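You operate a simulated robot arm through the tools that you are given. There is no shell and no other tool.

Carry out the task below with a simulated robot arm. There is one attempt and no reset: what you move stays moved.

JOB
Measure 50 ml of blue water into the cylinder, topping up by dropper.
Fine: pour from the large beaker first; use the orange dropper; put both back. Set down upright: large beaker.

The check looks at the end state, three seconds after you hand in, the way a careful person would. Anything else that was tipped, shoved, dropped, spilled or broken makes it a failure.

ROBOT AND FRAMES
A 6-joint arm with a two-finger parallel gripper, fixed in place. Base frame: the origin is on the floor under the middle of its stand, x ahead of it, y to its left, z up; the work surface is at about z = 90. Units: cm, rad, N and s.
With the tool pointing down near the work surface it reaches from about 58 to 94 cm from the base axis. Its first joint turns from -2.601 to 2.601 rad. Payload 3.43 kg.
Tool frame: the origin (TCP) lies between the finger pads and is the grasp point; the fingertips stand 3.4 cm ahead of it; z points along the fingers, y is the line along which they close. Largest opening 12.8 cm; finger width 2.4, thickness 1.2; the body of the gripper, 4.8 by 13 cm, starts 9.6 cm behind the TCP.
Orientation is that of the tool frame in the base frame, as a unit quaternion [x, y, z, w]. With the fingers straight down and closing along the base's y, the tool's x points along the base's -x, its y along +y and its z along -z.

CONTROLS
- The arm moves only by the tool play_rows. Its argument "moves" is a list of rows, each a list of 7 numbers: the closure, from 0 (fully open) to 1 (shut), then the shift along the tool's x, y, z in cm, then the turn, a rotation vector about the tool's x, y, z in rad. In form: [[gripper, dx, dy, dz, ax, ay, az], ...]. A call has 1 to 20 rows; each row is the pose to reach, as a shift and turn from the pose commanded when the call began, along the tool's axes at that moment. Rows are played at 5 a second. More than 5 cm and 0.15 rad between two rows, or a gripper value outside its range, and nothing of the call is played. Where a pose cannot be reached the arm comes as near as it can. A force on the tool above 40 N (or 10 N above the force at the start of the call, whichever is more), or a blocked arm, ends the call early, and 0.2 s more pass. Each finger travels about 10.8 cm/s and halts on what it meets, pressing with about 25 N; the grip force reading is that of the motor and also rises with nothing between the fingers. The clock runs only during rows and for 0.2 s after the last one: add rows that repeat a pose to give the fingers time. It gives the time, the measured TCP pose, the force on the tool (base axes), the opening and the grip force at its end, in the units of the frame above (readings bear some noise), with the torque about the TCP (base axes, N m) and any sound that the robot's microphone picked up, and new pictures: "views" is both (left out), scene, wrist or none.
- Cameras (640 x 400 px; columns grow to the right, rows downward): "scene" is fixed at [4.99, -50, 150.68]; the picture's right is [0.09, -1.00, 0.00], its down [-0.47, -0.04, -0.88] and it looks along [0.88, 0.08, -0.47] (base axes); focal length 324 px, centre (320, 200). "wrist" rides on the gripper at [7.6, -1.1, -16] in the tool frame; the picture's right is [0.15, 0.99, 0.00], its down [-0.88, 0.13, -0.46] and it looks along [-0.45, 0.07, 0.89] (tool axes); focal length 234 px, centre (320, 200). There is no depth. A picture from a camera that has moved, and an enlarged one, comes with that camera's place and axes in the base frame and with its lens.
- slide_trunk(by): slides the trunk up (or, below 0, down) by that many cm; the arm rides with it, the base frame stays. It gives what a move gives, with no picture.
- inspect(camera, box): a new picture of the part [left, top, right, bottom] of that camera's present view, enlarged. It takes no simulated time.
- close_job(): hands the job in; it is judged then, once.

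Places have to be worked out from the pictures, the camera data and where the tool is seen. Open the gripper and draw the arm clear of the work before you hand the job in, unless the task says otherwise.

The tools are called after "Emit:" as name(argument=value, ...) on one line, values as JSON. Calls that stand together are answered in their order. play_rows: Moves the arm, as the interface text tells. Its arguments: {"type":"object","properties":{"moves":{"type":"array","items":{"type":"array","items":{"type":"number"}}},"views":{"type":"string","enum":["both","scene","wrist","none"]}},"required":["moves"]} The other tools are called the same way: slide_trunk (by) moves the trunk up or down; inspect (camera, box) takes an enlarged picture of a part of a camera's view; close_job () hands the job in.

At the start:

```text
clock: 0.0
tool_pos: [62.0, -53.92, 133.99]
tcp_rot: [0.001, 1.0, 0.0, 0.0]
wrist_force: [0.2, 0.1, -1.0]
torque: [0.01, 0.01, -0.01]
opening: 12.81
grasp_force: 0.1
trunk travel left (down, up): [-69.5, 1.5]
```

scene: 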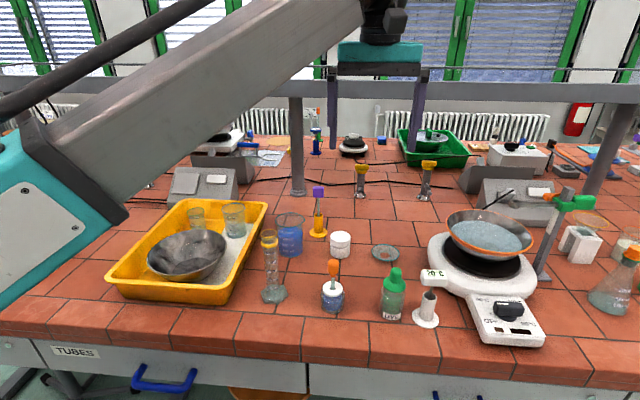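
wrist: 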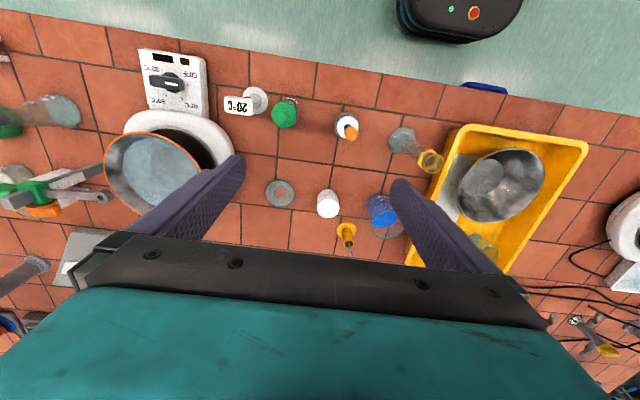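

I start with a closer look at the cylinder, beaker, and dropper from both cameras before moving anything.

Emit:
inspect(camera="scene", box=[240, 180, 360, 320])

Emit:
inspect(camera="scene", box=[300, 240, 460, 340])

Emit:
inspect(camera="wrist", box=[300, 80, 480, 260])

Emit:
inspect(camera="scene", box=[100, 180, 280, 310])

```text
2.86 times, centred on (300, 250) of scene
camera zoom: at [4.99, -50.0, 150.68], right [0.09, -1.0, 0.0], down [-0.47, -0.04, -0.88], along [0.88, 0.08, -0.47], focal length 924 px, centre (377, 57)
```

zoom: 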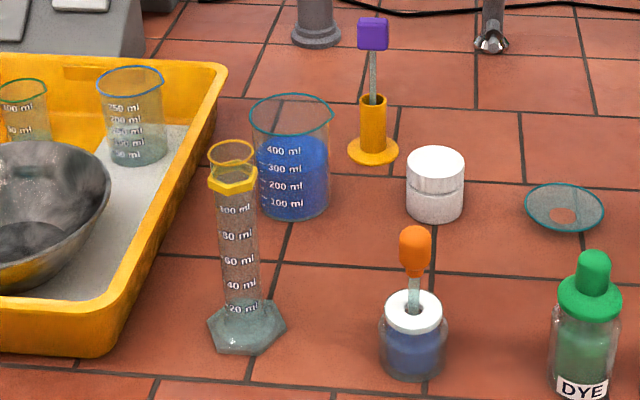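

```text
4.00 times, centred on (380, 290) of scene
camera zoom: at [4.99, -50.0, 150.68], right [0.09, -1.0, 0.0], down [-0.47, -0.04, -0.88], along [0.88, 0.08, -0.47], focal length 1294 px, centre (80, -160)
```

zoom: 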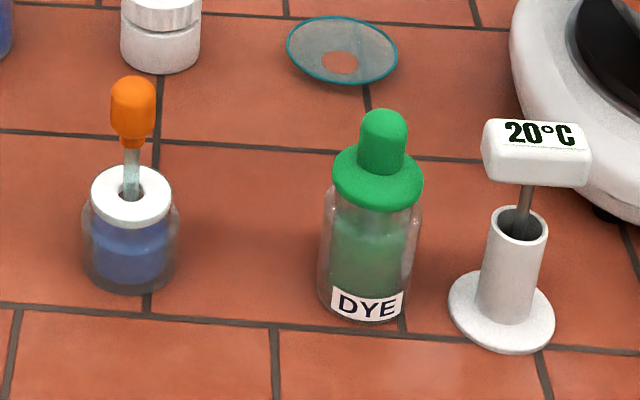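

```text
2.22 times, centred on (390, 170) of wrist
camera zoom: at [54.41, -55.13, 149.95], right [-0.15, 0.99, 0.0], down [0.88, 0.13, 0.46], along [0.45, 0.07, -0.89], focal length 520 px, centre (164, 267)
```

zoom: 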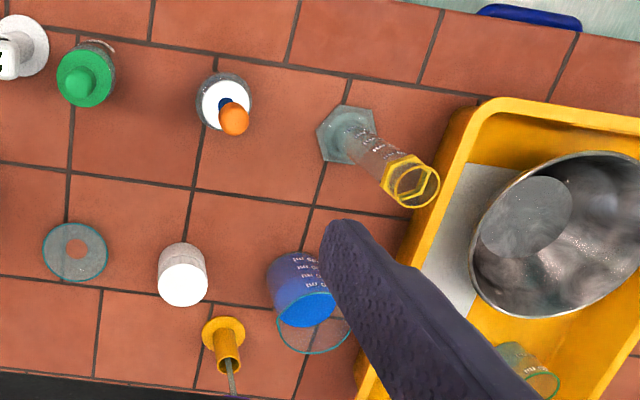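

```text
3.08 times, centred on (190, 245) of scene
camera zoom: at [4.99, -50.0, 150.68], right [0.09, -1.0, 0.0], down [-0.47, -0.04, -0.88], along [0.88, 0.08, -0.47], focal length 995 px, centre (720, 62)
```

zoom: 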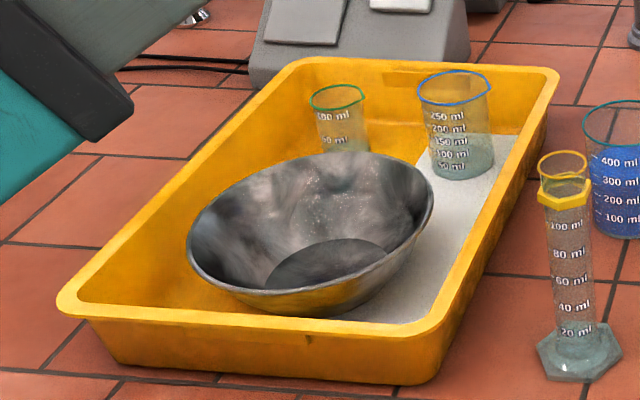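

The beaker of blue water (marked to 400 ml) sits near (83.5, -34). The cylinder is near (65, -32.7) and the dropper bottle near (62.5, -47.8). I zoom in further to read levels and shapes.

Emit:
inspect(camera="scene", box=[268, 204, 316, 264])

Emit:
inspect(camera="scene", box=[250, 224, 298, 310])

Emit:
inspect(camera="scene", box=[310, 254, 358, 318])

Emit:
inspect(camera="wrist", box=[320, 100, 400, 160])

```text
6.67 times, centred on (292, 234) of scene
camera zoom: at [4.99, -50.0, 150.68], right [0.09, -1.0, 0.0], down [-0.47, -0.04, -0.88], along [0.88, 0.08, -0.47], focal length 2157 px, centre (507, -27)
```

zoom: 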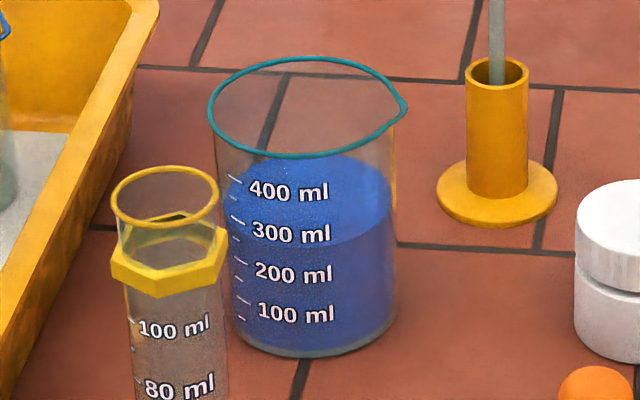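

```text
4.65 times, centred on (274, 267) of scene
camera zoom: at [4.99, -50.0, 150.68], right [0.09, -1.0, 0.0], down [-0.47, -0.04, -0.88], along [0.88, 0.08, -0.47], focal length 1505 px, centre (534, -112)
```

zoom: 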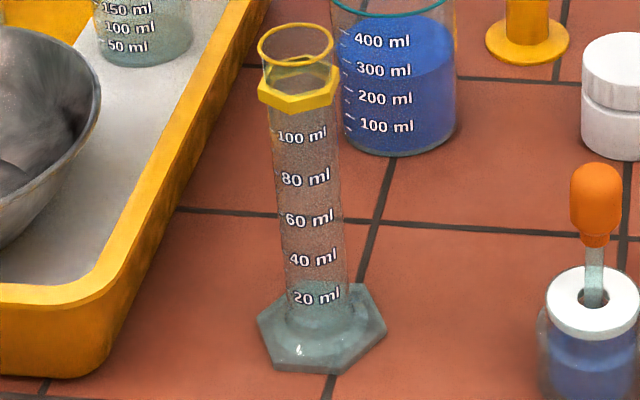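

```text
6.25 times, centred on (334, 286) of scene
camera zoom: at [4.99, -50.0, 150.68], right [0.09, -1.0, 0.0], down [-0.47, -0.04, -0.88], along [0.88, 0.08, -0.47], focal length 2022 px, centre (232, -338)
```

zoom: 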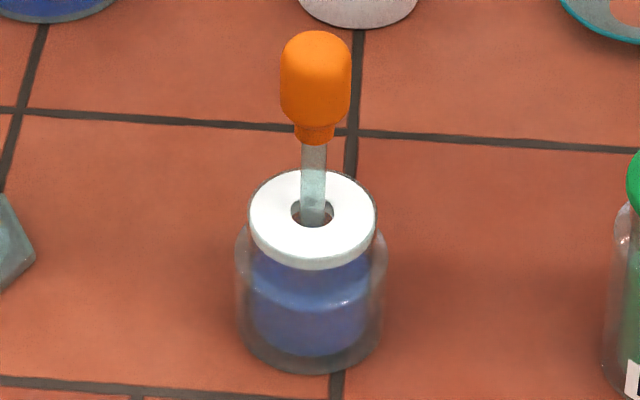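

```text
6.67 times, centred on (360, 130) of wrist
camera zoom: at [54.41, -55.13, 149.95], right [-0.15, 0.99, 0.0], down [0.88, 0.13, 0.46], along [0.45, 0.07, -0.89], focal length 1561 px, centre (53, 667)
```

zoom: 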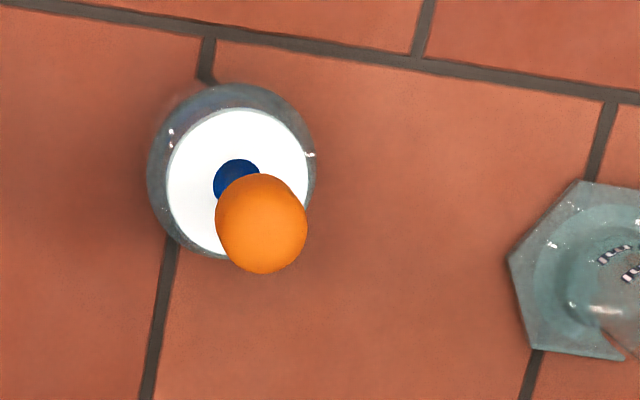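

The beaker's spout points toward base −y (right in the scene). I plan to grip the beaker from above with the fingers on its ±x sides, so the spout is perpendicular to the closing line. First I move high above it, turning the wrist 90°.

Emit:
play_rows(moves=[[0, -2, 2, 1.2, 0, 0, -0.143], [0, -4, 4, 2.4, 0, 0, -0.286], [0, -6, 6, 3.6, 0, 0, -0.428], [0, -8, 8, 4.8, 0, 0, -0.571], [0, -10, 10, 6, 0, 0, -0.714], [0, -12, 12, 7.2, 0, 0, -0.857], [0, -14, 14, 8.4, 0, 0, -1.0], [0, -16, 16, 9.6, 0, 0, -1.142], [0, -18, 18, 10.8, 0, 0, -1.285], [0, -20, 19.5, 12, 0, 0, -1.428], [0, -21.5, 20.1, 13, 0, 0, -1.571], [0, -21.5, 20.1, 13, 0, 0, -1.571]])

```text
clock: 2.6
tool_pos: [83.65, -33.81, 120.95]
tcp_rot: [0.708, -0.706, 0.0, 0.0]
wrist_force: [-0.4, -0.9, 0.2]
torque: [-0.02, -0.01, -0.03]
opening: 12.79
grasp_force: 0.0
trunk travel left (down, up): [-69.5, 1.5]
camera wrist: at [84.64, -41.46, 136.95], right [-0.99, -0.15, 0.0], down [-0.13, 0.88, 0.46], along [-0.07, 0.45, -0.89], focal length 234 px, centre (320, 200)
```

scene: 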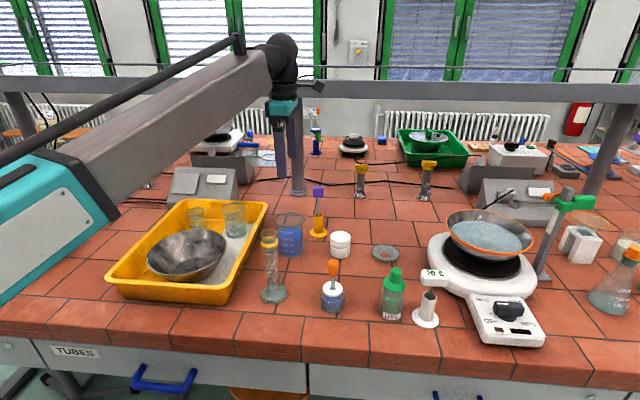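
wrist: 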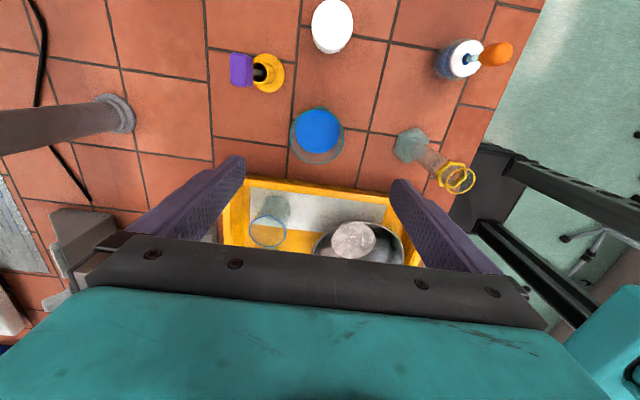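

The arm is above the beaker. I zoom in on it with the wrist camera to fix its centre, rim and spout direction.

Emit:
inspect(camera="wrist", box=[277, 95, 357, 175])

Emit:
inspect(camera="wrist", box=[380, 110, 490, 210])

```text
5.00 times, centred on (317, 135) of wrist
camera zoom: at [84.64, -41.46, 136.95], right [-0.99, -0.15, 0.0], down [-0.13, 0.88, 0.46], along [-0.07, 0.45, -0.89], focal length 1171 px, centre (335, 525)
```

zoom: 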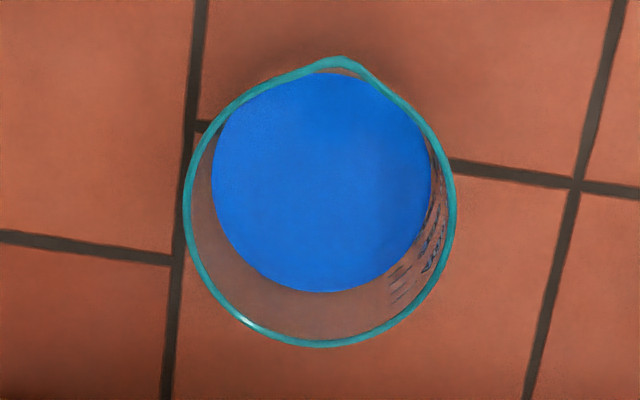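

```text
4.00 times, centred on (435, 160) of wrist
camera zoom: at [84.64, -41.46, 136.95], right [-0.99, -0.15, 0.0], down [-0.13, 0.88, 0.46], along [-0.07, 0.45, -0.89], focal length 937 px, centre (-140, 360)
```

zoom: 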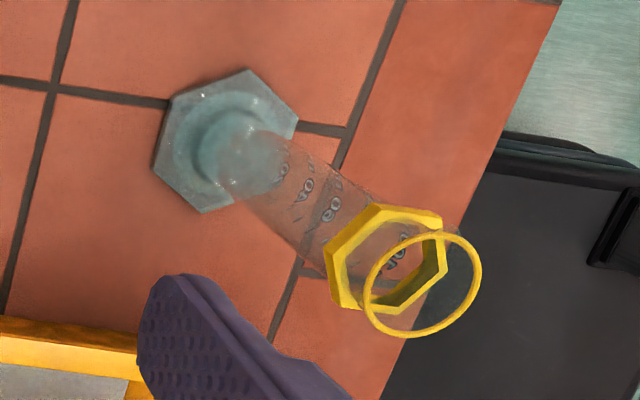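

The beaker axis comes out at about (83.85, −34.0), with the rim at z ≈ 102 and the spout exactly along tool +x. The cylinder axis is at about (65.0, −32.85) with its mouth at z ≈ 109.2. I descend with the fingers open to z ≈ 103 and check alignment.

Emit:
play_rows(moves=[[0, 0.1, -0.1, 4.5, 0, 0, 0], [0, 0.19, -0.2, 9, 0, 0, 0], [0, 0.19, -0.2, 13.5, 0, 0, 0], [0, 0.19, -0.2, 18, 0, 0, 0], [0, 0.19, -0.2, 18, 0, 0, 0]])

```text
clock: 3.8
tool_pos: [83.84, -34.04, 103.03]
tcp_rot: [0.707, -0.707, 0.0, 0.0]
wrist_force: [0.0, -0.2, -0.6]
torque: [0.02, -0.02, 0.04]
opening: 12.79
grasp_force: 0.0
trunk travel left (down, up): [-69.5, 1.5]
camera wrist: at [84.87, -41.69, 118.97], right [-0.99, -0.15, 0.0], down [-0.13, 0.88, 0.46], along [-0.07, 0.45, -0.89], focal length 234 px, centre (320, 200)
```

scene: 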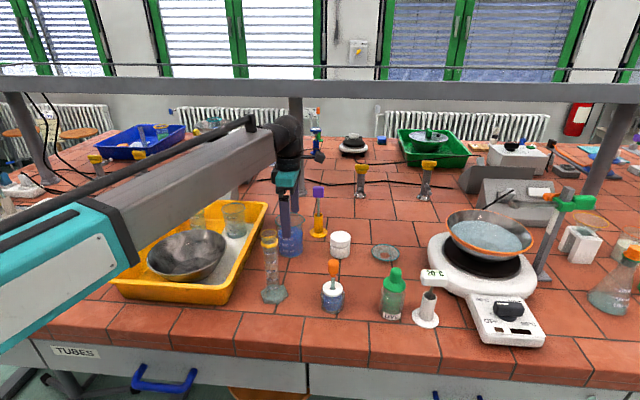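
wrist: 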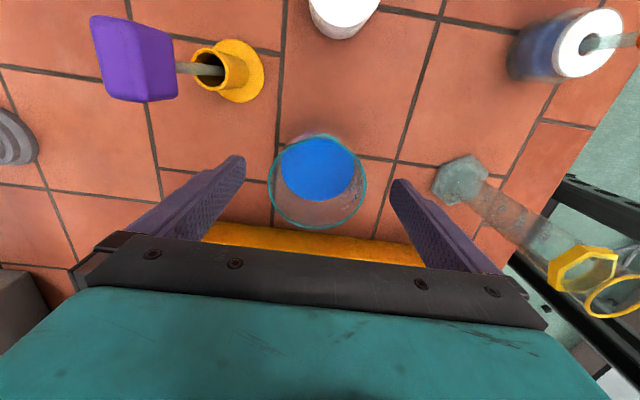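

The rim sits centred between the fingers. I go down to z ≈ 96.5 and close gently on the glass.

Emit:
play_rows(moves=[[0, 0, 0, 3, 0, 0, 0], [0, 0, 0, 6.5, 0, 0, 0], [0, 0, 0, 6.5, 0, 0, 0]])

Emit:
inspect(camera="wrist", box=[200, 100, 440, 260])

```text
clock: 4.6
tool_pos: [83.79, -34.21, 96.49]
tcp_rot: [-0.707, 0.707, 0.001, 0.0]
wrist_force: [-0.1, 0.4, 0.4]
torque: [-0.03, 0.02, -0.01]
opening: 12.83
grasp_force: 0.0
trunk travel left (down, up): [-69.5, 1.5]
camera wrist: at [84.88, -41.77, 112.43], right [-0.99, -0.15, 0.0], down [-0.13, 0.88, 0.46], along [-0.07, 0.45, -0.89], focal length 234 px, centre (320, 200)
```

scene: 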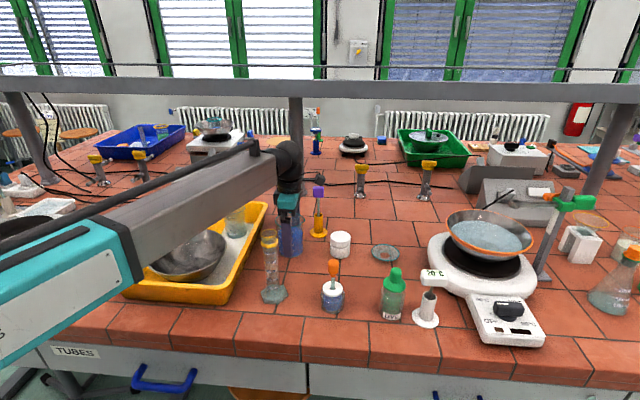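
wrist: 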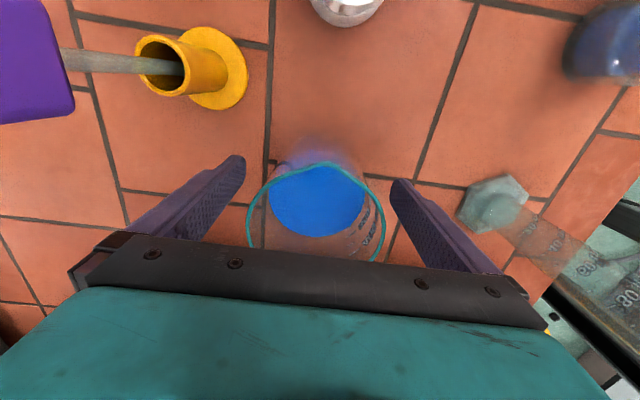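

```text
2.50 times, centred on (320, 180) of wrist
camera zoom: at [84.88, -41.77, 112.43], right [-0.99, -0.15, 0.0], down [-0.13, 0.88, 0.46], along [-0.07, 0.45, -0.89], focal length 585 px, centre (320, 250)
```

zoom: 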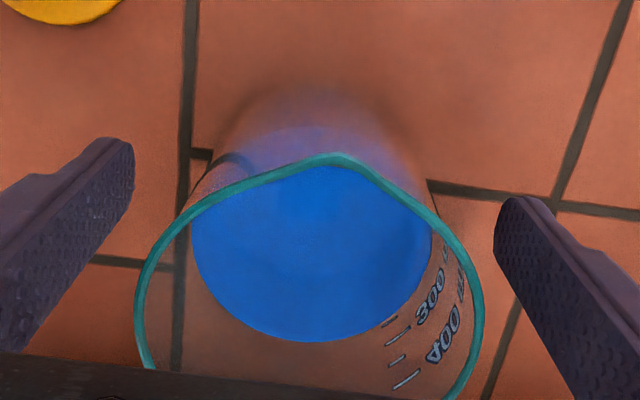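

The beaker is centred, so I close slowly in steps and watch the grip force.

Emit:
play_rows(moves=[[0.15, 0, 0, 0, 0, 0, 0], [0.25, 0, 0, 0, 0, 0, 0], [0.3, 0, 0, 0, 0, 0, 0], [0.33, 0, 0, 0, 0, 0, 0], [0.36, 0, 0, 0, 0, 0, 0], [0.39, 0, 0, 0, 0, 0, 0], [0.42, 0, 0, 0, 0, 0, 0], [0.45, 0, 0, 0, 0, 0, 0], [0.45, 0, 0, 0, 0, 0, 0]])

Emit:
inspect(camera="wrist", box=[200, 100, 440, 260])

```text
clock: 6.6
tool_pos: [83.75, -34.23, 96.48]
tcp_rot: [-0.707, 0.707, 0.0, 0.0]
wrist_force: [1.9, 0.2, 0.8]
torque: [-0.01, 0.04, -0.03]
opening: 7.69
grasp_force: 25.1
trunk travel left (down, up): [-69.5, 1.5]
camera wrist: at [84.9, -41.76, 112.46], right [-0.99, -0.15, 0.0], down [-0.13, 0.88, 0.46], along [-0.07, 0.45, -0.89], focal length 234 px, centre (320, 200)
```

scene: 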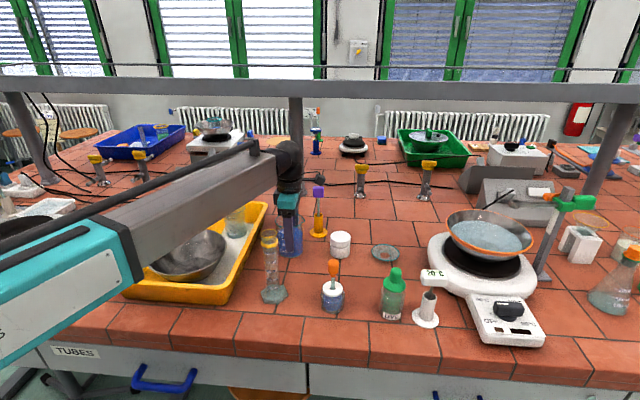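
wrist: 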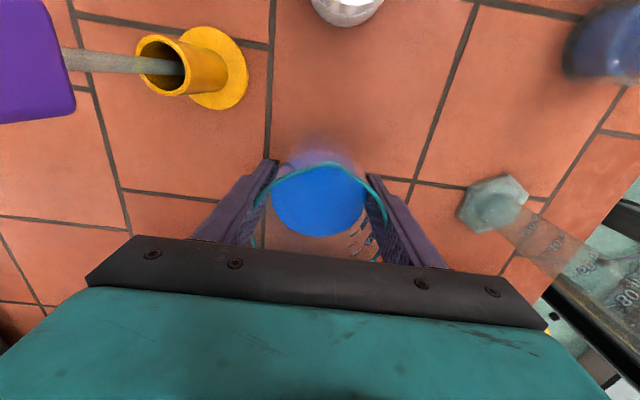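

```text
2.50 times, centred on (320, 180) of wrist
camera zoom: at [84.9, -41.76, 112.46], right [-0.99, -0.15, 0.0], down [-0.13, 0.88, 0.46], along [-0.07, 0.45, -0.89], focal length 585 px, centre (320, 250)
```

zoom: 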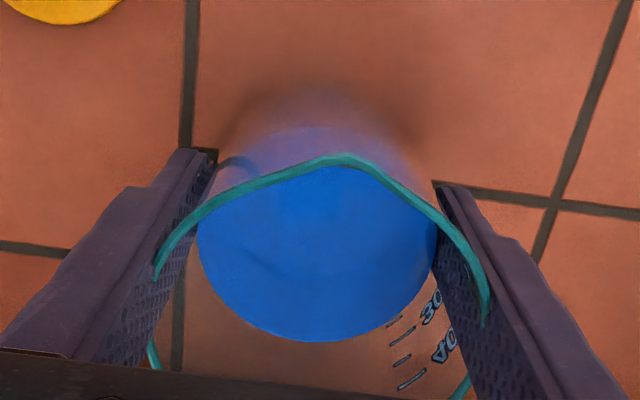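

It is gripped at an opening of 7.7 cm with 25 N. I lift slowly straight up a few cm and check the weight and hold.

Emit:
play_rows(moves=[[0.5, 0, 0, -0.4, 0, 0, 0], [0.5, 0, 0, -1.2, 0, 0, 0], [0.5, 0, 0, -2.2, 0, 0, 0], [0.5, 0, 0, -3.2, 0, 0, 0], [0.5, 0, 0, -4, 0, 0, 0], [0.5, 0, 0, -4, 0, 0, 0]])

Emit:
inspect(camera="scene", box=[230, 180, 350, 300])

```text
clock: 8.0
tool_pos: [83.79, -33.98, 100.41]
tcp_rot: [-0.707, 0.707, 0.0, 0.0]
wrist_force: [-1.1, 0.0, -4.0]
torque: [-0.04, 0.0, 0.0]
opening: 7.65
grasp_force: 25.2
trunk travel left (down, up): [-69.5, 1.5]
camera wrist: at [84.9, -41.73, 116.46], right [-0.99, -0.15, 0.0], down [-0.13, 0.88, 0.46], along [-0.07, 0.45, -0.89], focal length 234 px, centre (320, 200)
```

scene: 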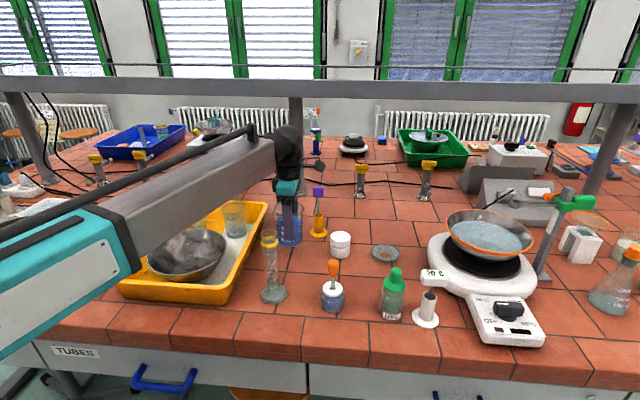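
wrist: 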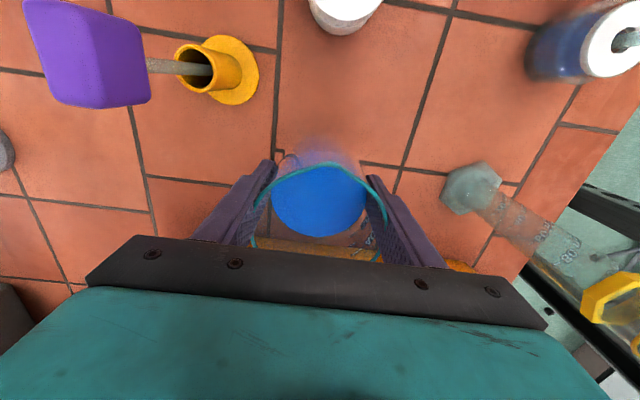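

```text
3.33 times, centred on (290, 240) of scene
camera zoom: at [4.99, -50.0, 150.68], right [0.09, -1.0, 0.0], down [-0.47, -0.04, -0.88], along [0.88, 0.08, -0.47], focal length 1078 px, centre (420, 67)
```

zoom: 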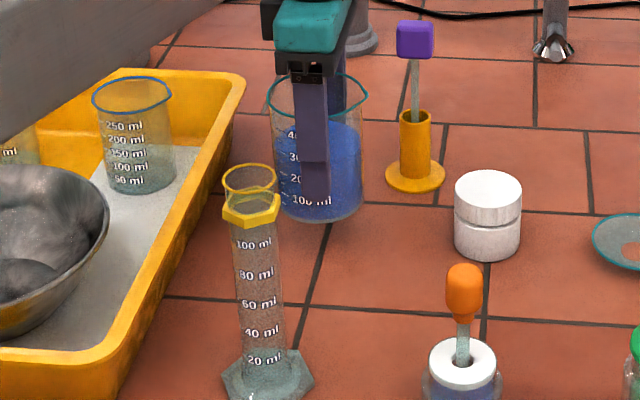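

The beaker is held firmly (about 4 N). I raise it above the cylinder height and turn the wrist back 90° so the spout faces −x toward the robot.

Emit:
play_rows(moves=[[0.5, 0, 0, -1.5, 0, 0, 0], [0.5, 0, 0, -3.8, 0, 0, 0], [0.5, 0, 0, -6.2, 0, 0, 0], [0.5, 0, 0, -8.6, 0, 0, 0], [0.5, 0, 0, -11, 0, 0, 0], [0.5, 0, 0, -13.4, 0, 0, 0], [0.5, 0, 0, -15.5, 0, 0, 0], [0.5, 0, 0, -16.6, 0, 0, 0.1], [0.5, 0, 0, -16.6, 0, 0, 0.23], [0.5, 0, 0, -16.6, 0, 0, 0.36], [0.5, 0, 0, -16.6, 0, 0, 0.49], [0.5, 0, 0, -16.6, 0, 0, 0.62], [0.5, 0, 0, -16.6, 0, 0, 0.75], [0.5, 0, 0, -16.6, 0, 0, 0.88], [0.5, 0, 0, -16.6, 0, 0, 1.01], [0.5, 0, 0, -16.6, 0, 0, 1.14], [0.5, 0, 0, -16.6, 0, 0, 1.27], [0.5, 0, 0, -16.6, 0, 0, 1.4], [0.5, 0, 0, -16.6, 0, 0, 1.5], [0.5, 0, 0, -16.6, 0, 0, 1.571]])

```text
clock: 12.2
tool_pos: [83.79, -34.08, 117.0]
tcp_rot: [0.002, 1.0, 0.0, 0.0]
wrist_force: [0.0, 0.4, -3.9]
torque: [0.0, -0.02, 0.01]
opening: 7.67
grasp_force: 25.4
trunk travel left (down, up): [-69.5, 1.5]
camera wrist: at [76.17, -35.24, 133.02], right [-0.14, 0.99, 0.0], down [0.88, 0.13, 0.46], along [0.45, 0.07, -0.89], focal length 234 px, centre (320, 200)
```

scene: 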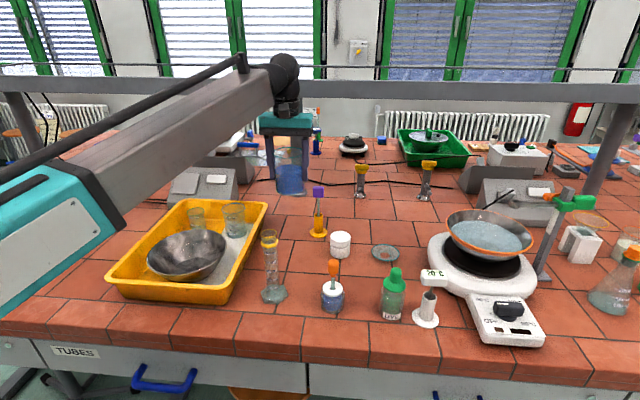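
wrist: 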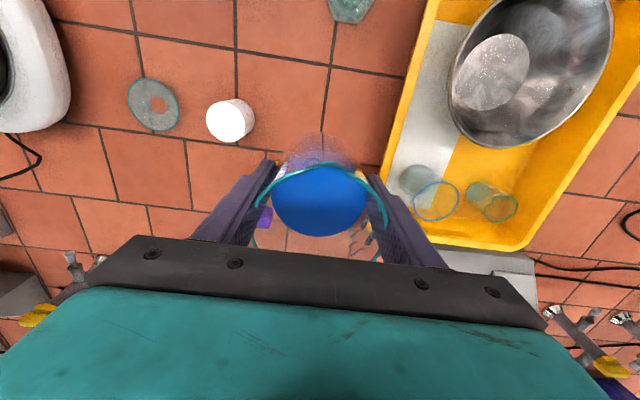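

Now I shift toward the cylinder while tilting to a safe 30° (overflow expected near 45°). The lip stays a few cm up and behind the cylinder mouth.

Emit:
play_rows(moves=[[0.5, 0.6, 0.1, 0.2, 0, 0, 0], [0.5, 1.6, 0.25, 0.6, 0, -0.03, 0], [0.5, 2.8, 0.4, 1.1, 0, -0.08, 0], [0.5, 4.0, 0.55, 1.6, 0, -0.14, 0], [0.5, 5.2, 0.7, 2.1, 0, -0.2, 0], [0.5, 6.4, 0.85, 2.6, 0, -0.27, 0], [0.5, 7.6, 1.0, 3.1, 0, -0.34, 0], [0.5, 8.7, 1.15, 3.6, 0, -0.41, 0], [0.5, 9.6, 1.3, 4.0, 0, -0.47, 0], [0.5, 10.1, 1.43, 4.2, 0, -0.51, 0], [0.5, 10.3, 1.43, 4.3, 0, -0.524, 0], [0.5, 10.3, 1.43, 4.3, 0, -0.524, 0]])

Emit:
inspect(camera="scene", box=[220, 150, 340, 310])

```text
clock: 14.8
tool_pos: [73.52, -32.69, 112.78]
tcp_rot: [0.0, 0.966, 0.0, 0.259]
wrist_force: [-1.3, -0.5, -4.9]
torque: [0.0, 0.05, 0.0]
opening: 7.67
grasp_force: 25.0
trunk travel left (down, up): [-69.5, 1.5]
camera wrist: at [58.91, -33.82, 122.78], right [-0.13, 0.99, -0.07], down [0.53, 0.13, 0.84], along [0.84, 0.07, -0.55], focal length 234 px, centre (320, 200)
```

scene: 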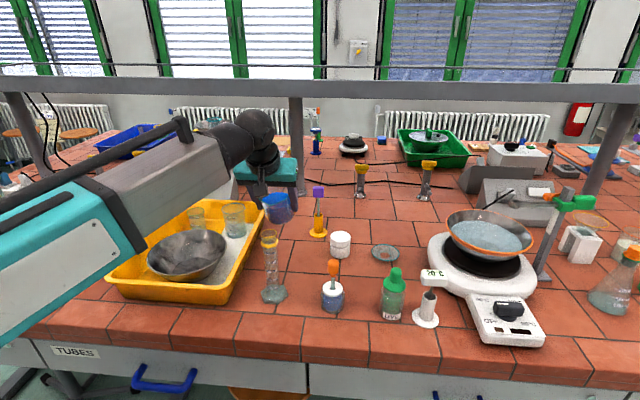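
wrist: 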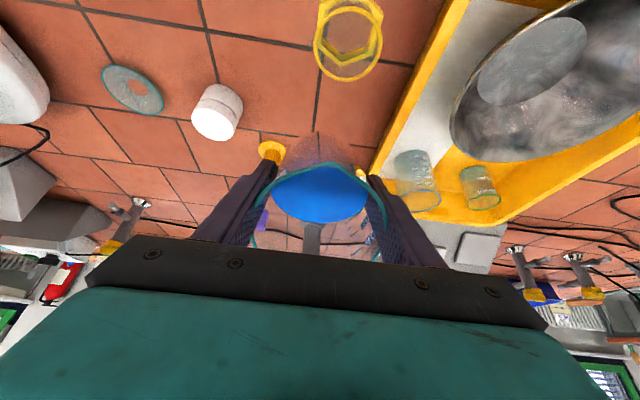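

```text
2.50 times, centred on (280, 230) of scene
camera zoom: at [4.99, -50.0, 150.68], right [0.09, -1.0, 0.0], down [-0.47, -0.04, -0.88], along [0.88, 0.08, -0.47], focal length 809 px, centre (420, 125)
```

zoom: 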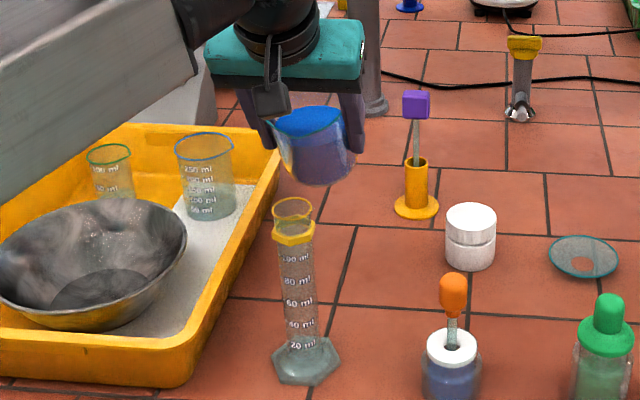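

Good view. I zoom in with both cameras to check the lip against the cylinder mouth.

Emit:
inspect(camera="wrist", box=[250, 0, 430, 240])

Emit:
inspect(camera="scene", box=[250, 180, 310, 260])

```text
1.67 times, centred on (340, 120) of wrist
camera zoom: at [58.91, -33.82, 122.78], right [-0.13, 0.99, -0.07], down [0.53, 0.13, 0.84], along [0.84, 0.07, -0.55], focal length 390 px, centre (287, 333)
```

zoom: 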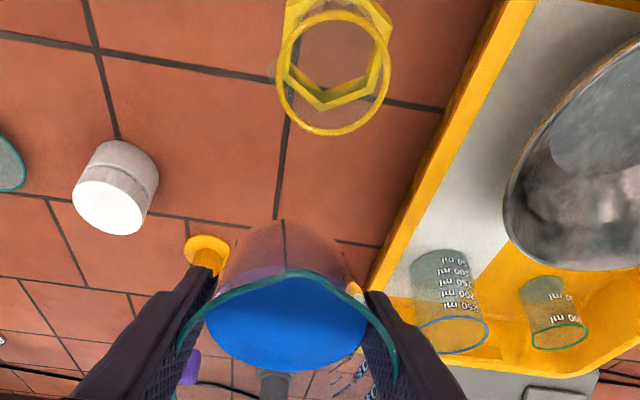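

```text
5.00 times, centred on (280, 220) of scene
camera zoom: at [4.99, -50.0, 150.68], right [0.09, -1.0, 0.0], down [-0.47, -0.04, -0.88], along [0.88, 0.08, -0.47], focal length 1618 px, centre (520, 100)
```

zoom: 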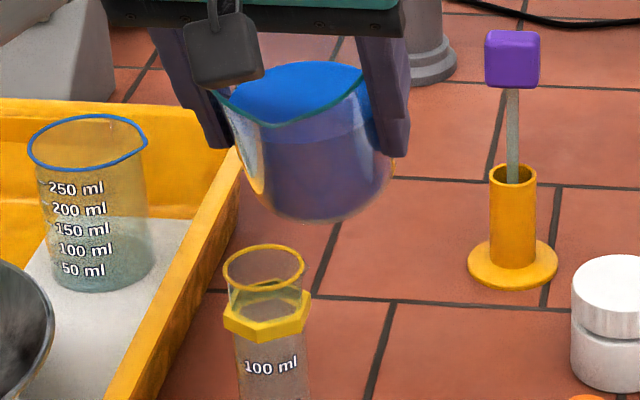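

The lip is about 2.6 cm behind the cylinder mouth and 0.5 cm to its right. I move the lip over the back half of the mouth, still at only 38° tilt, and check again.

Emit:
play_rows(moves=[[0.5, 0.4, 0.1, 0.15, 0, -0.02, 0], [0.5, 0.9, 0.2, 0.38, 0, -0.05, 0], [0.5, 1.5, 0.3, 0.63, 0, -0.09, 0], [0.5, 2.1, 0.4, 0.88, 0, -0.12, 0], [0.5, 2.395, 0.4, 1.008, 0, -0.139, 0], [0.5, 2.395, 0.4, 1.008, 0, -0.139, 0]])

Emit:
inspect(camera="wrist", box=[250, 40, 410, 240])

Emit:
inspect(camera="scene", box=[250, 190, 310, 270])

```text
clock: 16.2
tool_pos: [72.0, -32.28, 110.68]
tcp_rot: [-0.001, 0.946, 0.001, 0.325]
wrist_force: [-0.7, 0.1, -4.4]
torque: [0.01, 0.06, 0.0]
opening: 7.68
grasp_force: 25.1
trunk travel left (down, up): [-69.5, 1.5]
camera wrist: at [56.06, -33.4, 118.6], right [-0.11, 0.99, -0.09], down [0.41, 0.13, 0.9], along [0.9, 0.07, -0.42], focal length 234 px, centre (320, 200)
```

scene: 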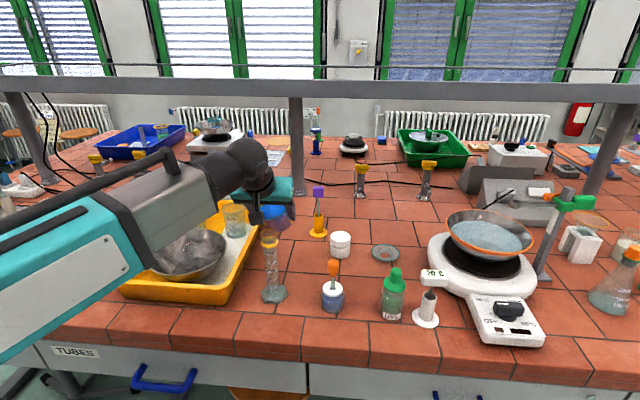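
wrist: 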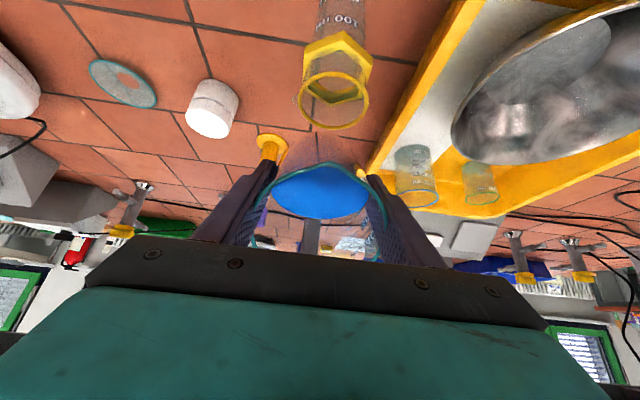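

```text
2.00 times, centred on (330, 140) of wrist
camera zoom: at [56.06, -33.4, 118.6], right [-0.11, 0.99, -0.09], down [0.41, 0.13, 0.9], along [0.9, 0.07, -0.42], focal length 468 px, centre (300, 320)
```

zoom: 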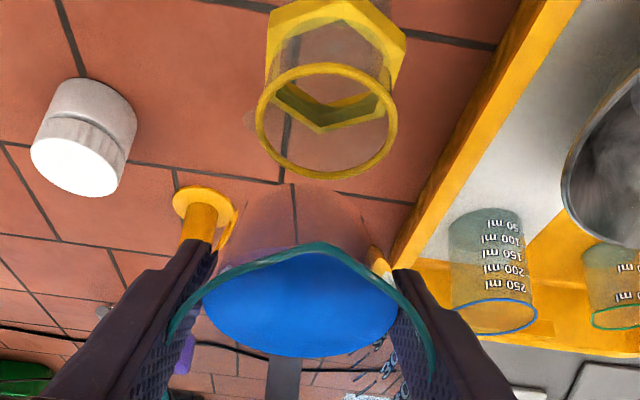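

```text
5.00 times, centred on (280, 230) of scene
camera zoom: at [4.99, -50.0, 150.68], right [0.09, -1.0, 0.0], down [-0.47, -0.04, -0.88], along [0.88, 0.08, -0.47], focal length 1618 px, centre (520, 50)
```

zoom: 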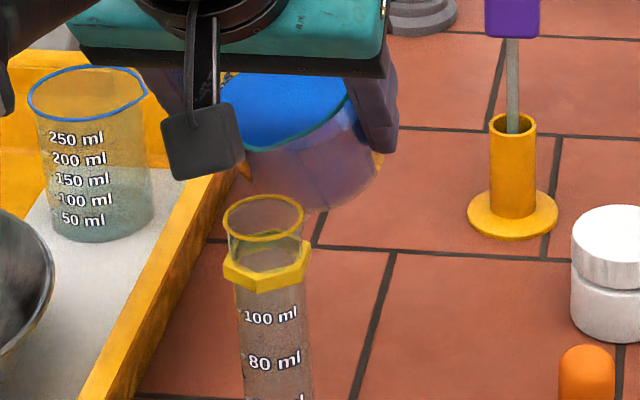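

The lip is now ~0.9 cm behind and 0.4 cm left of the mouth centre, ~2.8 cm above it. I nudge it right, slightly forward and lower, tilting to 40°, then re-check.

Emit:
play_rows(moves=[[0.5, 0.1, -0.15, 0.04, 0, -0.01, 0], [0.5, 0.2, -0.3, 0.09, 0, -0.02, 0], [0.5, 0.29, -0.42, 0.128, 0, -0.035, 0], [0.5, 0.29, -0.42, 0.128, 0, -0.035, 0]])

Emit:
inspect(camera="wrist", box=[270, 60, 390, 210])

Emit:
inspect(camera="scene", box=[250, 200, 310, 260])

```text
clock: 17.2
tool_pos: [71.75, -32.61, 110.42]
tcp_rot: [0.001, 0.94, 0.0, 0.342]
wrist_force: [0.1, -0.2, -3.9]
torque: [0.02, 0.06, -0.01]
opening: 7.67
grasp_force: 24.7
trunk travel left (down, up): [-69.5, 1.5]
camera wrist: at [55.63, -33.81, 117.77], right [-0.11, 0.99, -0.09], down [0.38, 0.13, 0.92], along [0.92, 0.07, -0.39], focal length 234 px, centre (320, 200)
```

scene: 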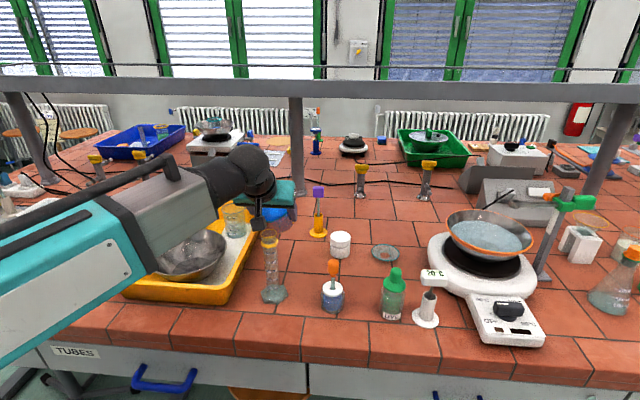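
wrist: 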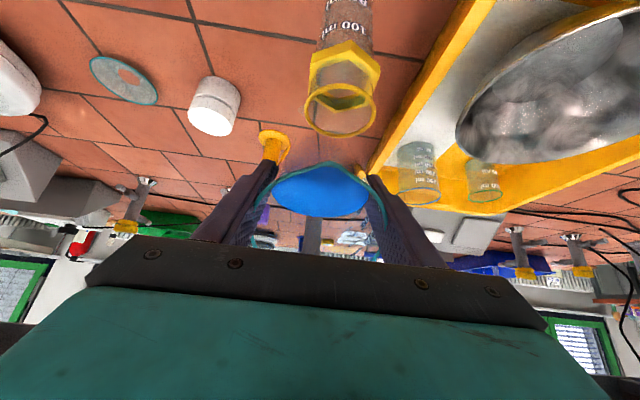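

```text
2.67 times, centred on (330, 135) of wrist
camera zoom: at [55.63, -33.81, 117.77], right [-0.11, 0.99, -0.09], down [0.38, 0.13, 0.92], along [0.92, 0.07, -0.39], focal length 624 px, centre (293, 373)
```

zoom: 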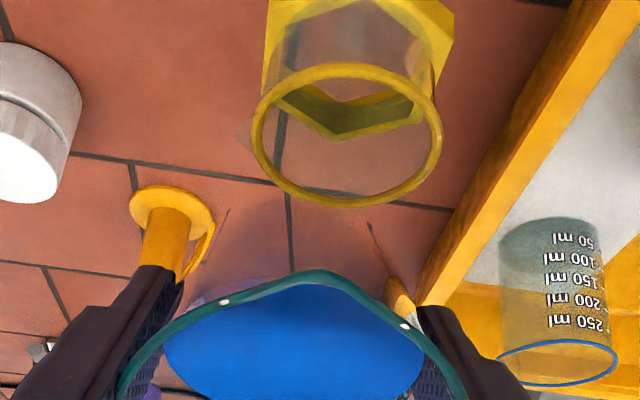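

```text
6.67 times, centred on (280, 230) of scene
camera zoom: at [4.99, -50.0, 150.68], right [0.09, -1.0, 0.0], down [-0.47, -0.04, -0.88], along [0.88, 0.08, -0.47], focal length 2157 px, centre (587, 0)
```

zoom: 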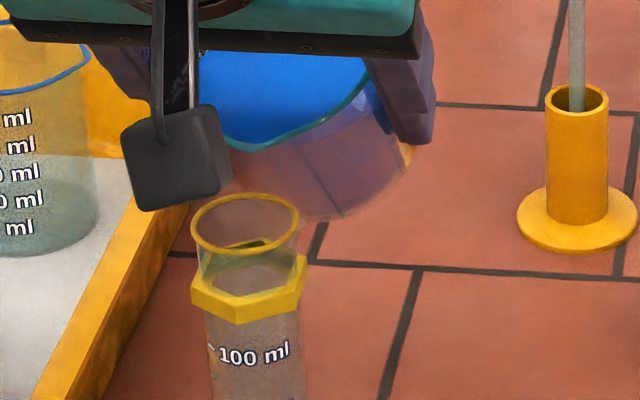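

The lip is ~0.8 cm behind, 0.2 cm right and 2.4 cm above the mouth centre. I bring it in a bit closer and lower, at 43° (still short of overflow).

Emit:
play_rows(moves=[[0.5, 0.1, 0.07, -0.01, 0, -0.015, 0], [0.5, 0.2, 0.14, -0.02, 0, -0.035, 0], [0.5, 0.295, 0.2, -0.025, 0, -0.052, 0], [0.5, 0.295, 0.2, -0.025, 0, -0.052, 0]])

Emit:
inspect(camera="wrist", box=[270, 60, 390, 210])

Emit:
inspect(camera="scene", box=[250, 200, 310, 260])

```text
clock: 18.2
tool_pos: [71.45, -32.44, 110.29]
tcp_rot: [-0.001, 0.931, 0.0, 0.366]
wrist_force: [-0.6, 1.6, -4.9]
torque: [0.0, 0.1, -0.01]
opening: 7.66
grasp_force: 25.5
trunk travel left (down, up): [-69.5, 1.5]
camera wrist: at [55.07, -33.62, 116.75], right [-0.11, 0.99, -0.1], down [0.33, 0.13, 0.93], along [0.94, 0.07, -0.34], focal length 234 px, centre (320, 200)
```

scene: 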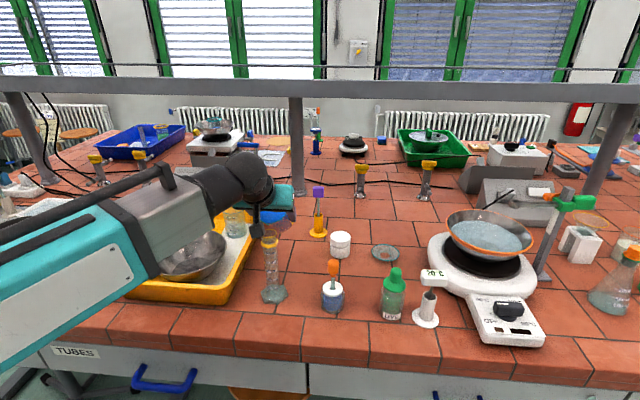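
wrist: 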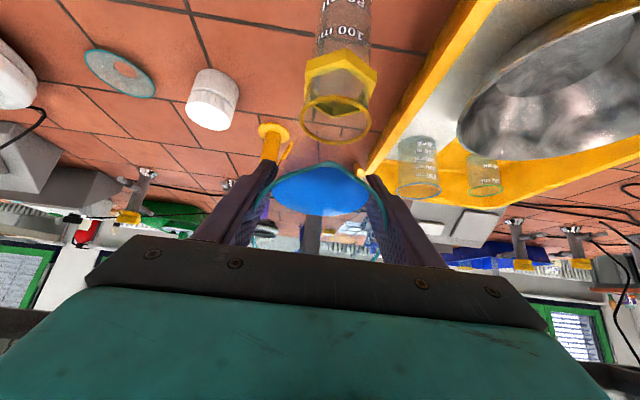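

```text
2.67 times, centred on (330, 135) of wrist
camera zoom: at [55.07, -33.62, 116.75], right [-0.11, 0.99, -0.1], down [0.33, 0.13, 0.93], along [0.94, 0.07, -0.34], focal length 624 px, centre (293, 373)
```

zoom: 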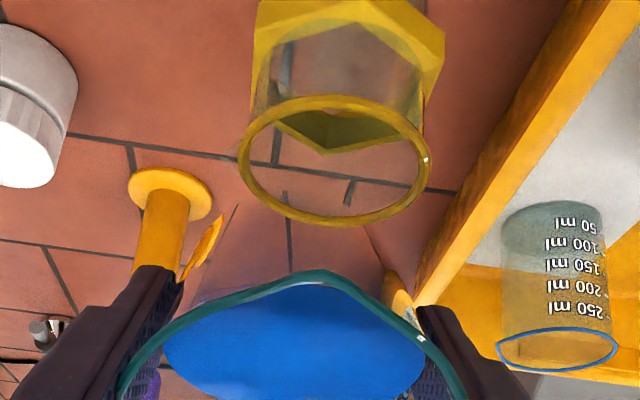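

```text
6.67 times, centred on (280, 230) of scene
camera zoom: at [4.99, -50.0, 150.68], right [0.09, -1.0, 0.0], down [-0.47, -0.04, -0.88], along [0.88, 0.08, -0.47], focal length 2157 px, centre (587, 0)
```

zoom: 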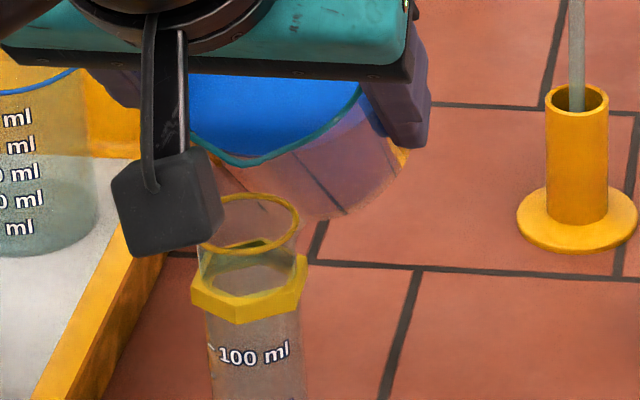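

The lip is now aligned, ~0.5 cm behind the centre and ~2 cm above the mouth, with water close to the lip and the cylinder still empty. I start rotating slowly about the lip, then look.

Emit:
play_rows(moves=[[0.5, -0.05, 0, -0.04, 0, -0.01, 0], [0.5, -0.099, 0, -0.081, 0, -0.02, 0], [0.5, -0.148, 0, -0.122, 0, -0.03, 0], [0.5, -0.197, 0, -0.164, 0, -0.04, 0], [0.5, -0.197, 0, -0.164, 0, -0.04, 0], [0.5, -0.197, 0, -0.164, 0, -0.04, 0]])

Emit:
inspect(camera="wrist", box=[270, 60, 390, 210])

Emit:
inspect(camera="scene", box=[250, 205, 310, 310])

```text
clock: 19.6
tool_pos: [71.62, -32.47, 110.46]
tcp_rot: [-0.001, 0.923, 0.0, 0.384]
wrist_force: [-0.5, 0.5, -4.7]
torque: [0.03, 0.1, -0.06]
opening: 7.66
grasp_force: 25.0
trunk travel left (down, up): [-69.5, 1.5]
camera wrist: at [54.85, -33.64, 116.34], right [-0.1, 0.99, -0.1], down [0.3, 0.13, 0.95], along [0.95, 0.07, -0.31], focal length 234 px, centre (320, 200)
```

scene: 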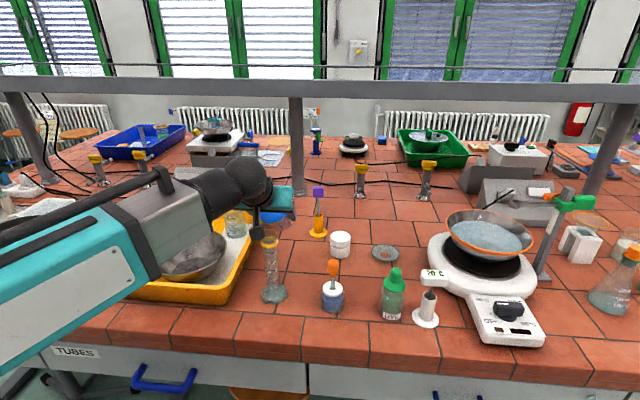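
wrist: 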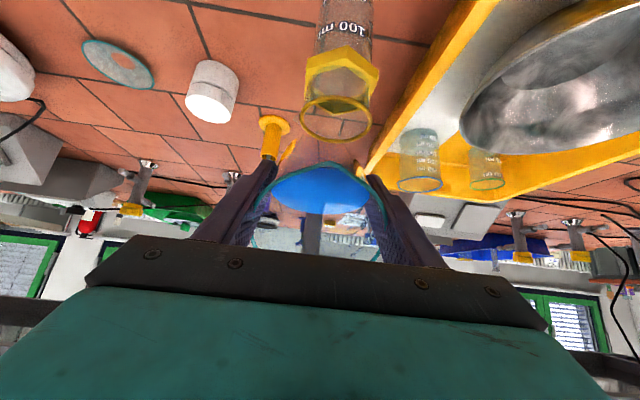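

```text
2.67 times, centred on (330, 135) of wrist
camera zoom: at [54.85, -33.64, 116.34], right [-0.1, 0.99, -0.1], down [0.3, 0.13, 0.95], along [0.95, 0.07, -0.31], focal length 624 px, centre (293, 373)
```

zoom: 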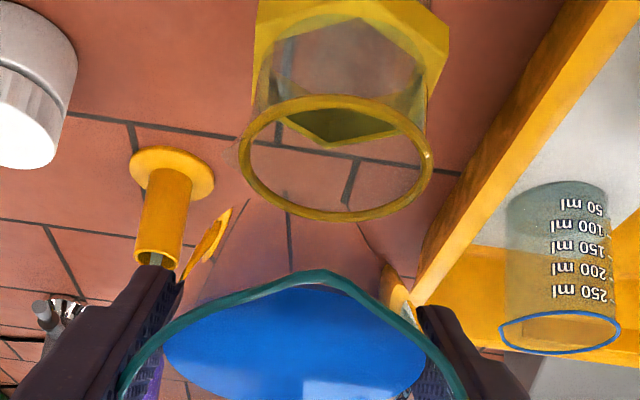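

```text
3.81 times, centred on (280, 258) of scene
camera zoom: at [4.99, -50.0, 150.68], right [0.09, -1.0, 0.0], down [-0.47, -0.04, -0.88], along [0.88, 0.08, -0.47], focal length 1232 px, centre (472, -19)
```

zoom: 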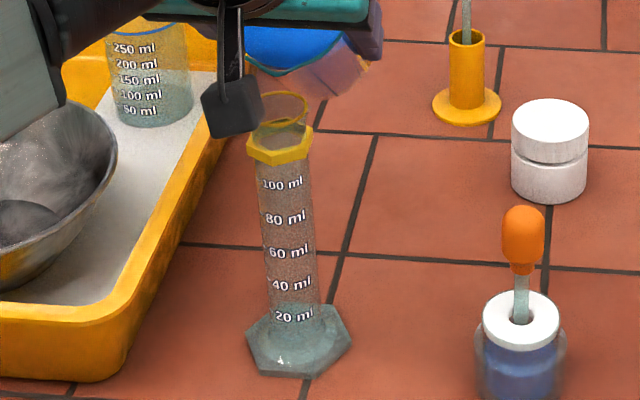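

No overflow yet at 45°. I continue slowly about the lip.

Emit:
play_rows(moves=[[0.5, -0.05, 0, -0.04, 0, -0.01, 0], [0.5, -0.099, 0, -0.081, 0, -0.02, 0], [0.5, -0.148, 0, -0.122, 0, -0.03, 0], [0.5, -0.197, 0, -0.164, 0, -0.04, 0], [0.5, -0.197, 0, -0.164, 0, -0.04, 0], [0.5, -0.197, 0, -0.164, 0, -0.04, 0]])

Emit:
inspect(camera="wrist", box=[270, 60, 390, 210])

Emit:
inspect(camera="scene", box=[250, 205, 310, 310])

```text
clock: 21.0
tool_pos: [71.63, -32.39, 110.65]
tcp_rot: [0.001, 0.915, 0.0, 0.403]
wrist_force: [-0.3, 0.6, -5.3]
torque: [-0.04, 0.08, 0.0]
opening: 7.67
grasp_force: 24.5
trunk travel left (down, up): [-69.5, 1.5]
camera wrist: at [54.68, -33.6, 115.9], right [-0.1, 0.99, -0.11], down [0.26, 0.13, 0.96], along [0.96, 0.07, -0.27], focal length 234 px, centre (320, 200)
```

scene: 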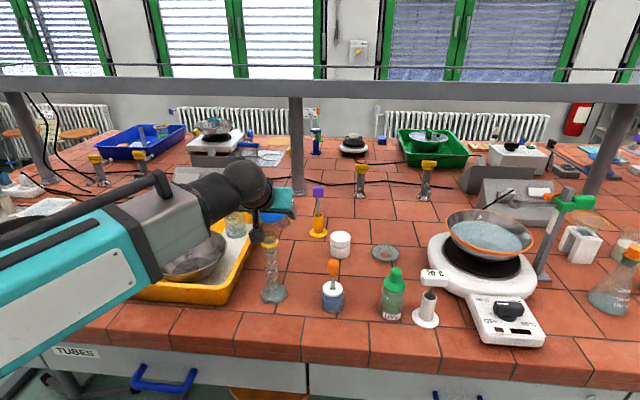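
wrist: 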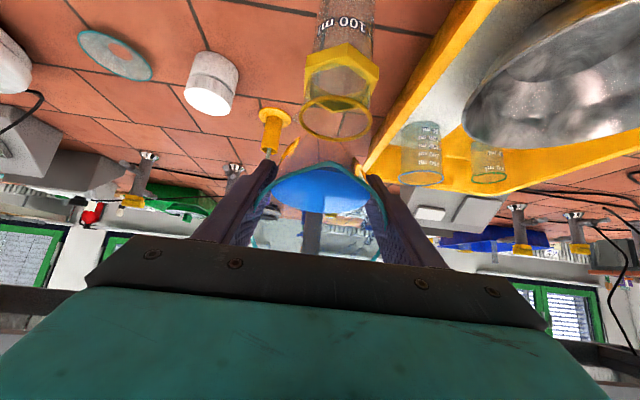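

```text
2.67 times, centred on (330, 135) of wrist
camera zoom: at [54.68, -33.6, 115.9], right [-0.1, 0.99, -0.11], down [0.26, 0.13, 0.96], along [0.96, 0.07, -0.27], focal length 624 px, centre (293, 373)
```

zoom: 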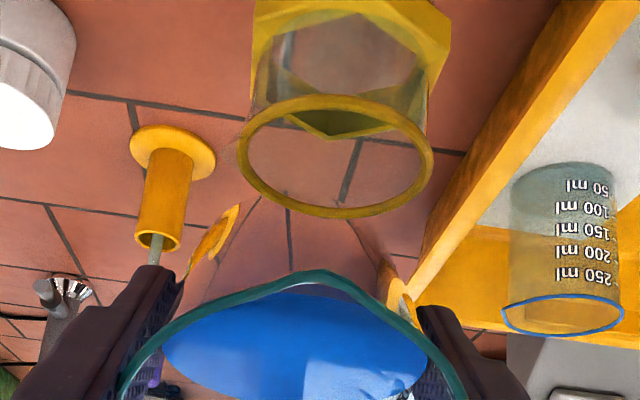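

```text
3.81 times, centred on (280, 258) of scene
camera zoom: at [4.99, -50.0, 150.68], right [0.09, -1.0, 0.0], down [-0.47, -0.04, -0.88], along [0.88, 0.08, -0.47], focal length 1232 px, centre (472, -19)
```

zoom: 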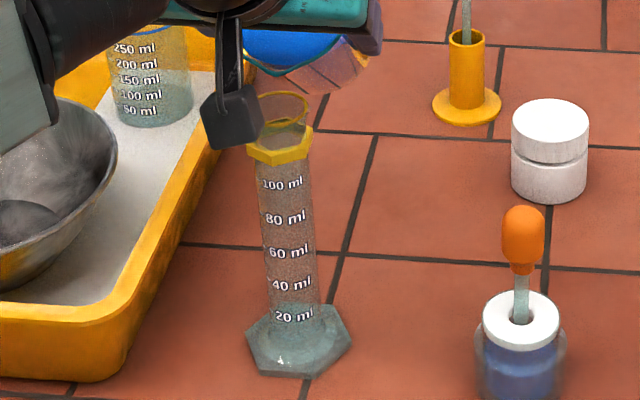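

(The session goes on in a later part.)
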